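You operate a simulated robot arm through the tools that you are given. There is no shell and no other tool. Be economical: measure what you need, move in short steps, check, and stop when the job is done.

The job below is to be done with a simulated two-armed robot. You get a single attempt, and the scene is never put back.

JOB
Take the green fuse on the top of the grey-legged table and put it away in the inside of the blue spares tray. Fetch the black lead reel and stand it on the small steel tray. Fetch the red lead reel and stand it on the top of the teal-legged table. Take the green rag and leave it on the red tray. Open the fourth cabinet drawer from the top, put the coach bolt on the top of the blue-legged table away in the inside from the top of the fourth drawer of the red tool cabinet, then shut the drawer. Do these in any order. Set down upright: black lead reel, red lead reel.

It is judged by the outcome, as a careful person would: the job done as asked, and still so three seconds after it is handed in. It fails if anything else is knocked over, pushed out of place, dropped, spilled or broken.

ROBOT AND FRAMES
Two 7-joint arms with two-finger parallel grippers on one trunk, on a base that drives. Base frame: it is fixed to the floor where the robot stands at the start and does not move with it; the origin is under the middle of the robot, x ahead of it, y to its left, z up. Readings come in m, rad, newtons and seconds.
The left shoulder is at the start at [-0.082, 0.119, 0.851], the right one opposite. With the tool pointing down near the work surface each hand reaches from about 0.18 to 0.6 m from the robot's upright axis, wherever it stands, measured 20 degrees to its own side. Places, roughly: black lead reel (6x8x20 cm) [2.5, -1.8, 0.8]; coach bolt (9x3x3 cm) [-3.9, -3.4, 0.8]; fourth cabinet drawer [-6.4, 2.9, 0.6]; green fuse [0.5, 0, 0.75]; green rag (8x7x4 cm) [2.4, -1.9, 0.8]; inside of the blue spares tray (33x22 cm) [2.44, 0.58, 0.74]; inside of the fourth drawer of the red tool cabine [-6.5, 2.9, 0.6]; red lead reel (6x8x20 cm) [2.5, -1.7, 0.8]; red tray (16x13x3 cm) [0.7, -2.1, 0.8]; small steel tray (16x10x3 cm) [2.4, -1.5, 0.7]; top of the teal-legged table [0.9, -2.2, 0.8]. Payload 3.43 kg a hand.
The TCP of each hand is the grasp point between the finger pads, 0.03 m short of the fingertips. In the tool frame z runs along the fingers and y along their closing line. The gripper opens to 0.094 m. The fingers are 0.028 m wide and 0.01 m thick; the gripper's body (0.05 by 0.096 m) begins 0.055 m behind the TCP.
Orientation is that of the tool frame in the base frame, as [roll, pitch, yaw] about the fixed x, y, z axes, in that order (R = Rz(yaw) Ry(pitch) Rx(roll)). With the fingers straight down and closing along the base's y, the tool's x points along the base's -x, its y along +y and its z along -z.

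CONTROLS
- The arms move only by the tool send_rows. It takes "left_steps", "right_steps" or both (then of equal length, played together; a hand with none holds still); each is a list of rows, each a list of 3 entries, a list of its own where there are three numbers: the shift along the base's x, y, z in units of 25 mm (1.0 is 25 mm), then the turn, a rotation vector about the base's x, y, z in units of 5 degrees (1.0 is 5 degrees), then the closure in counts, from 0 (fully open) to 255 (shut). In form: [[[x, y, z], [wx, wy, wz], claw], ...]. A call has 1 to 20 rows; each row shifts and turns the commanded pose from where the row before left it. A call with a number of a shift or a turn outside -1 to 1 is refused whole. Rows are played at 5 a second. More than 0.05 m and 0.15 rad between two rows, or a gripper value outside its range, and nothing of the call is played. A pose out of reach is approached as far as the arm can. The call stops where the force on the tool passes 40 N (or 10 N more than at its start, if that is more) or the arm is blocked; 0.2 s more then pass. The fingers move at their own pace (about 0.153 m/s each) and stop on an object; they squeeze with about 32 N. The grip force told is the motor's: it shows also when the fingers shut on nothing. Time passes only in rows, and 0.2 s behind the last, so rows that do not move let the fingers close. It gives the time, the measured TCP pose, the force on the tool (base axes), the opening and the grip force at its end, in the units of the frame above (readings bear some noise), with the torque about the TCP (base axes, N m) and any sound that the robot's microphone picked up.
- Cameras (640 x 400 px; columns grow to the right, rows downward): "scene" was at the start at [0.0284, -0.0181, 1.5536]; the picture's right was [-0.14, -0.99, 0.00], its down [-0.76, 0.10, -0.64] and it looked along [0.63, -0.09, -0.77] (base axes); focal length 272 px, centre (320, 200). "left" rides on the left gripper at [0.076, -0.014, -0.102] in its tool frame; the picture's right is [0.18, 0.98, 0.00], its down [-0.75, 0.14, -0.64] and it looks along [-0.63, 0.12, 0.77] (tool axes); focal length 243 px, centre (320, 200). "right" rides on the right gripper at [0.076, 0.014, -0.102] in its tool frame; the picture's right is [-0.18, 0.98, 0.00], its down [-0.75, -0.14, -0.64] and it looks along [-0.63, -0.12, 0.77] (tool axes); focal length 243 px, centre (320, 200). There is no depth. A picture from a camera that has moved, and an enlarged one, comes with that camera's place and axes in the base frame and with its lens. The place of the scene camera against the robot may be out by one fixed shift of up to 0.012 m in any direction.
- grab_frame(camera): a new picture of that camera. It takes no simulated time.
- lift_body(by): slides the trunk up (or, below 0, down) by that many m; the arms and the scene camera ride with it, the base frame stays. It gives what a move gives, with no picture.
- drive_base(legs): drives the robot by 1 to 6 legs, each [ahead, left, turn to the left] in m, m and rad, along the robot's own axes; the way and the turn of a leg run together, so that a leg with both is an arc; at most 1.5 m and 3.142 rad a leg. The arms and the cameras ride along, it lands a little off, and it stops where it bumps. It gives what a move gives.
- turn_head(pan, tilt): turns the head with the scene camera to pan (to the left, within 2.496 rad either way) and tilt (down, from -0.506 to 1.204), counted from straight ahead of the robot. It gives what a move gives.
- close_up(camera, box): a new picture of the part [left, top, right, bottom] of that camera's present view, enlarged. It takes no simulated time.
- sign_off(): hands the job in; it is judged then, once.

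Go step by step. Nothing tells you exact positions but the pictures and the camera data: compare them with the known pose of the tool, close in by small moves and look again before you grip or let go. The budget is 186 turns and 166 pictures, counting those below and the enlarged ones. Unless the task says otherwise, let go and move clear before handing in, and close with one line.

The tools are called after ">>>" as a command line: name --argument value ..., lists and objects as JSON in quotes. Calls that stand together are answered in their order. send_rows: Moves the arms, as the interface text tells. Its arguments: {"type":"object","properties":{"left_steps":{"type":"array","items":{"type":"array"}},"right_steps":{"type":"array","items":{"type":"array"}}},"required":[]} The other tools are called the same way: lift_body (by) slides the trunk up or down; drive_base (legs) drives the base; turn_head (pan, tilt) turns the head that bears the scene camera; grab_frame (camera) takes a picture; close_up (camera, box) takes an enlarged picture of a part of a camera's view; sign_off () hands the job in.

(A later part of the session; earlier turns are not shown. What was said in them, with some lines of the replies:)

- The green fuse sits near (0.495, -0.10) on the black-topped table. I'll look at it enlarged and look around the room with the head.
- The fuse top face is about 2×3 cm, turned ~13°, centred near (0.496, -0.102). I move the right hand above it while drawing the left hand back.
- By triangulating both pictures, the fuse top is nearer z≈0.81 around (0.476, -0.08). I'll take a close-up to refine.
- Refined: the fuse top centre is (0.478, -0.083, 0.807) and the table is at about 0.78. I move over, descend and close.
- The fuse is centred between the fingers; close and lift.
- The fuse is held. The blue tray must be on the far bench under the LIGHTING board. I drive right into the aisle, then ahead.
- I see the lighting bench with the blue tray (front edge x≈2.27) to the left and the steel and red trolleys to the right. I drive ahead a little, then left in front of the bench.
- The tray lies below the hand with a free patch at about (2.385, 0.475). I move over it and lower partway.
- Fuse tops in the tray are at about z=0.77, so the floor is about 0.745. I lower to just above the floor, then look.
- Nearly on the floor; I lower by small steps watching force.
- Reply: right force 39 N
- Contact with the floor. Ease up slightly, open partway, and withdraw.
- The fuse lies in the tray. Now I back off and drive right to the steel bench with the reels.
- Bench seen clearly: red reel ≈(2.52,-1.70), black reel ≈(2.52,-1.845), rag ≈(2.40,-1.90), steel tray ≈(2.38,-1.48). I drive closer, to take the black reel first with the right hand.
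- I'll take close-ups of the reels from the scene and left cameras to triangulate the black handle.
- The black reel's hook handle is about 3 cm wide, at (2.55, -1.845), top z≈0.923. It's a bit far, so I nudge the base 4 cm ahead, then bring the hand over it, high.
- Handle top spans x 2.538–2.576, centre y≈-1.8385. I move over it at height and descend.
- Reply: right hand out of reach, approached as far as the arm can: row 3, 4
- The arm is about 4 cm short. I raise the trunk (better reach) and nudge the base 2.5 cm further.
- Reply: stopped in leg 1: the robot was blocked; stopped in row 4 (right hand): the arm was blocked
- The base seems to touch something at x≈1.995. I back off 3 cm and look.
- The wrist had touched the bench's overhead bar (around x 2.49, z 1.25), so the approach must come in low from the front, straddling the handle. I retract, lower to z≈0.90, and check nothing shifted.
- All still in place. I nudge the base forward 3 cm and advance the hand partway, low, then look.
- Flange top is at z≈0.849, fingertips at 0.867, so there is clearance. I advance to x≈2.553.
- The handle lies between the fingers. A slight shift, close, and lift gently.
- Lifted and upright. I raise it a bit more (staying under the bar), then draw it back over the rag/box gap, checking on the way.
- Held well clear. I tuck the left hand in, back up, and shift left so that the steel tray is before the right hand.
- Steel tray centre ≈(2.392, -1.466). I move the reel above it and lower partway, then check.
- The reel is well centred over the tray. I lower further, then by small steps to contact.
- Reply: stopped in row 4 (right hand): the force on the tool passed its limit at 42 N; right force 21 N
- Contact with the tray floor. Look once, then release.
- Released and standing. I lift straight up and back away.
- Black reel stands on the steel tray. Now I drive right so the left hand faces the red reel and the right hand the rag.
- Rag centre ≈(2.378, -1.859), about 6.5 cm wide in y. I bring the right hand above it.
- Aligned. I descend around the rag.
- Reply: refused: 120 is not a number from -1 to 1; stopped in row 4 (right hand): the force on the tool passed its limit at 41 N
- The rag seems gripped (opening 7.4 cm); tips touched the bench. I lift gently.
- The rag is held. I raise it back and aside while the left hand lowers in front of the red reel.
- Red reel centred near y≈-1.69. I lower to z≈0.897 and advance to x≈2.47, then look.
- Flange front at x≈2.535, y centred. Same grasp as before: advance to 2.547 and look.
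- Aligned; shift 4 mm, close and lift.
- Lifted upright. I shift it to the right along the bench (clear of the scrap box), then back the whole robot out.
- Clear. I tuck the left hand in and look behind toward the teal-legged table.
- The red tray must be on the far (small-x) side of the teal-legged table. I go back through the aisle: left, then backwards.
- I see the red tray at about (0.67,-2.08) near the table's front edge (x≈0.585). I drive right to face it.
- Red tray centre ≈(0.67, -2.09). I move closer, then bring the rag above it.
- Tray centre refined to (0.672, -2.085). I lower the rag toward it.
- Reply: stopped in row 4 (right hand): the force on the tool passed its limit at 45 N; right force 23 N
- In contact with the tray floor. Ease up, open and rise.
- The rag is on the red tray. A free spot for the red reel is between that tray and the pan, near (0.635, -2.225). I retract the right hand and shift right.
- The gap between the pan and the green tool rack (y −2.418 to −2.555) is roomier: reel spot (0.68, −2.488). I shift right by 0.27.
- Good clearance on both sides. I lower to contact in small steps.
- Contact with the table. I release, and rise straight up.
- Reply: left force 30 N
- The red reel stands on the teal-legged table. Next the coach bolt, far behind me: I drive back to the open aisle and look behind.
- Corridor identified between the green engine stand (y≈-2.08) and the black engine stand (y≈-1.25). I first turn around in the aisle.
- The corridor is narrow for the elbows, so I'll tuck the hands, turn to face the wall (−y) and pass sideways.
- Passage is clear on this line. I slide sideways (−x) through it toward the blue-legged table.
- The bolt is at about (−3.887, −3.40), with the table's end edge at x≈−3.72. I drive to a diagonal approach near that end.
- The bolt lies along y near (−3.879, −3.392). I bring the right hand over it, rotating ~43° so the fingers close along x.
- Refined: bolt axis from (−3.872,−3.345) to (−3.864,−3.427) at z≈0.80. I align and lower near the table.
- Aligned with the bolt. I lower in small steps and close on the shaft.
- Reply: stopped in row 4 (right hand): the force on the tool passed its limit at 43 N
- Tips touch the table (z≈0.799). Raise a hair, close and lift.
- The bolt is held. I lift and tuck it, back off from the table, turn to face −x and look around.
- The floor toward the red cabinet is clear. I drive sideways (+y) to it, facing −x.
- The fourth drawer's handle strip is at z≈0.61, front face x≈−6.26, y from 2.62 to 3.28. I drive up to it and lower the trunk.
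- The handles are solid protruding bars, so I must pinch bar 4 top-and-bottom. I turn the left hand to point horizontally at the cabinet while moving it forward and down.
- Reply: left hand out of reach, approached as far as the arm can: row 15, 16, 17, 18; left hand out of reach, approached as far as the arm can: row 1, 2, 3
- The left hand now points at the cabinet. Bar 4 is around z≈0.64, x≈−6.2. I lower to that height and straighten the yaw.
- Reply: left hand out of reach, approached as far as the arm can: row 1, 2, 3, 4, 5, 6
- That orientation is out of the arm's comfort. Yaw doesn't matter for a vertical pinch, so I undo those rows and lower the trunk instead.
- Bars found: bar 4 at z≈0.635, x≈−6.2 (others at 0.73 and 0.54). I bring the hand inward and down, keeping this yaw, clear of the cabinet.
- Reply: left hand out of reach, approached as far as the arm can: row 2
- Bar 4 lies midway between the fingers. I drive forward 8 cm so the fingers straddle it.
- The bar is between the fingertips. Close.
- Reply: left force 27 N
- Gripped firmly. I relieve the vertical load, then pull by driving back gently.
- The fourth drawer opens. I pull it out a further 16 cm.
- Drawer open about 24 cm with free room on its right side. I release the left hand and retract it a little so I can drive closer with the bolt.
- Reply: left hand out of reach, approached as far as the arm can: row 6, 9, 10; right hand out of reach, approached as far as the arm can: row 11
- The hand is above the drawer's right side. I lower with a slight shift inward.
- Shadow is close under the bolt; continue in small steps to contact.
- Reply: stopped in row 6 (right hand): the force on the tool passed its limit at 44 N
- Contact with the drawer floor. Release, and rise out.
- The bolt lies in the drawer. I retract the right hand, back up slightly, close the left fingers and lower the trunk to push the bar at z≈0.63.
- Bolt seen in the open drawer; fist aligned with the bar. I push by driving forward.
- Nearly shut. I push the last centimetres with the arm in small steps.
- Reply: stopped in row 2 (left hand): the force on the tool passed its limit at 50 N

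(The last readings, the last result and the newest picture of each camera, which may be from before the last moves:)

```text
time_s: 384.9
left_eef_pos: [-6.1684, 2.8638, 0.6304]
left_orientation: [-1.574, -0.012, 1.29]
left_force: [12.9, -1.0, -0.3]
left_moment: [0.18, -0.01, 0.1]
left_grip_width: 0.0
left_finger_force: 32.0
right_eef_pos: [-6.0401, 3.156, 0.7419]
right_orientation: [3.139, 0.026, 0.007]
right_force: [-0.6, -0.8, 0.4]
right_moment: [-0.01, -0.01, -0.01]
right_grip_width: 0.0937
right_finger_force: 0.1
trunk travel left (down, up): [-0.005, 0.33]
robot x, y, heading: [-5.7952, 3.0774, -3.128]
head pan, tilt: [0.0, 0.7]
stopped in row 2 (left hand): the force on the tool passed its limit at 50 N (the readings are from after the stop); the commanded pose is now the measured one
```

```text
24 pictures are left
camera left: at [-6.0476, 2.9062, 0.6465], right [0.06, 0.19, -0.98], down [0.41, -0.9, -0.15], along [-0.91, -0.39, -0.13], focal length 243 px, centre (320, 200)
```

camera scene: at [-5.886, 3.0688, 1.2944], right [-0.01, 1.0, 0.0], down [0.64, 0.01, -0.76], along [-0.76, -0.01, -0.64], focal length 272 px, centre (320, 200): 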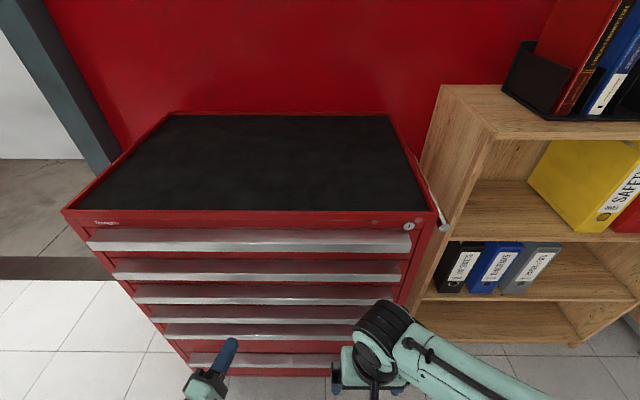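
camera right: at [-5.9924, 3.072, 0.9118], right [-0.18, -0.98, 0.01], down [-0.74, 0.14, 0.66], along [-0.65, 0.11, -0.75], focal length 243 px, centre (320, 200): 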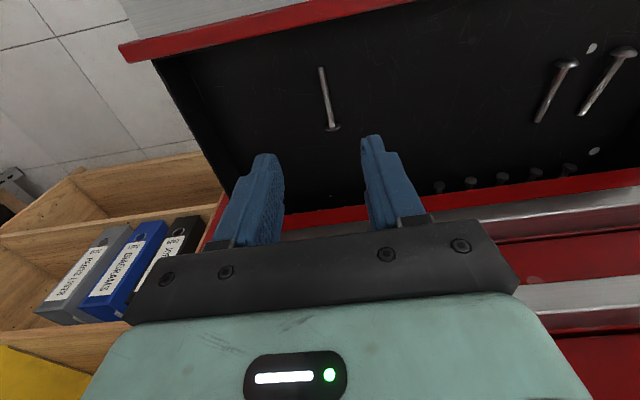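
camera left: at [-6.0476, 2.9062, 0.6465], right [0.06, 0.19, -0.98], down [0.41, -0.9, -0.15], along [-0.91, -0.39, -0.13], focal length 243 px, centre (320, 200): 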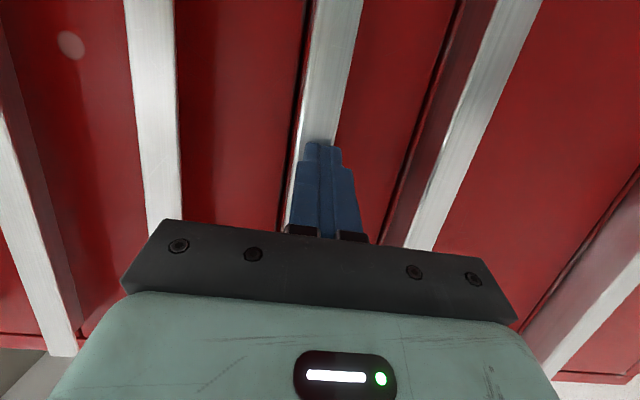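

The drawer resists at the shut position. I back away and take a last look.

>>> drive_base --legs '[[-0.4, 0, 0]]'

>>> grab_frame --camera "scene"

>>> close_up --camera "scene" --box '[160, 110, 440, 310]'

```text
time_s: 387.4
left_eef_pos: [-5.761, 2.8657, 0.6313]
left_orientation: [-1.575, -0.013, 1.293]
left_force: [0.2, -0.6, 1.1]
left_moment: [-0.02, -0.02, 0.06]
left_grip_width: 0.0001
left_finger_force: 31.7
right_eef_pos: [-5.6345, 3.1604, 0.7408]
right_orientation: [3.139, 0.026, 0.01]
right_force: [0.4, 0.0, -0.8]
right_moment: [-0.01, 0.05, 0.03]
right_grip_width: 0.0938
right_finger_force: 0.0
trunk travel left (down, up): [-0.005, 0.33]
robot x, y, heading: [-5.3852, 3.0807, -3.129]
head pan, tilt: [0.0, 0.7]
```

```text
23 pictures are left
camera scene: at [-5.4784, 3.0731, 1.2944], right [-0.01, 1.0, 0.0], down [0.64, 0.01, -0.77], along [-0.76, -0.01, -0.64], focal length 272 px, centre (320, 200)
```

scene: 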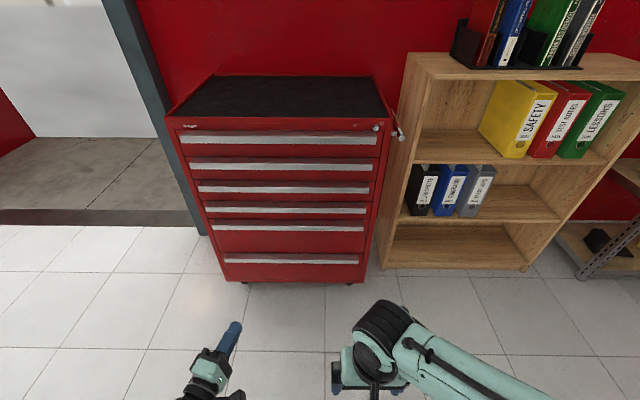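

```text
2.00 times, centred on (300, 210) of scene
camera zoom: at [-5.4784, 3.0731, 1.2944], right [-0.01, 1.0, 0.0], down [0.64, 0.01, -0.77], along [-0.76, -0.01, -0.64], focal length 543 px, centre (360, 180)
```

zoom: 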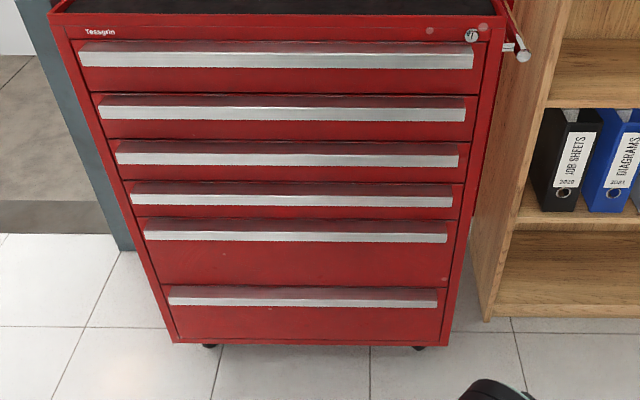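

All the drawers sit flush, every item is in its place, and the hands are clear, so I'm handing the job in.

>>> sign_off

```text
The job is handed in.
```

The job is handed in: the fuse is in the blue tray, the black reel is upright on the steel tray, the red reel is upright on the teal-legged table, the rag is on the red tray, and the bolt is in the fourth drawer, which is shut.
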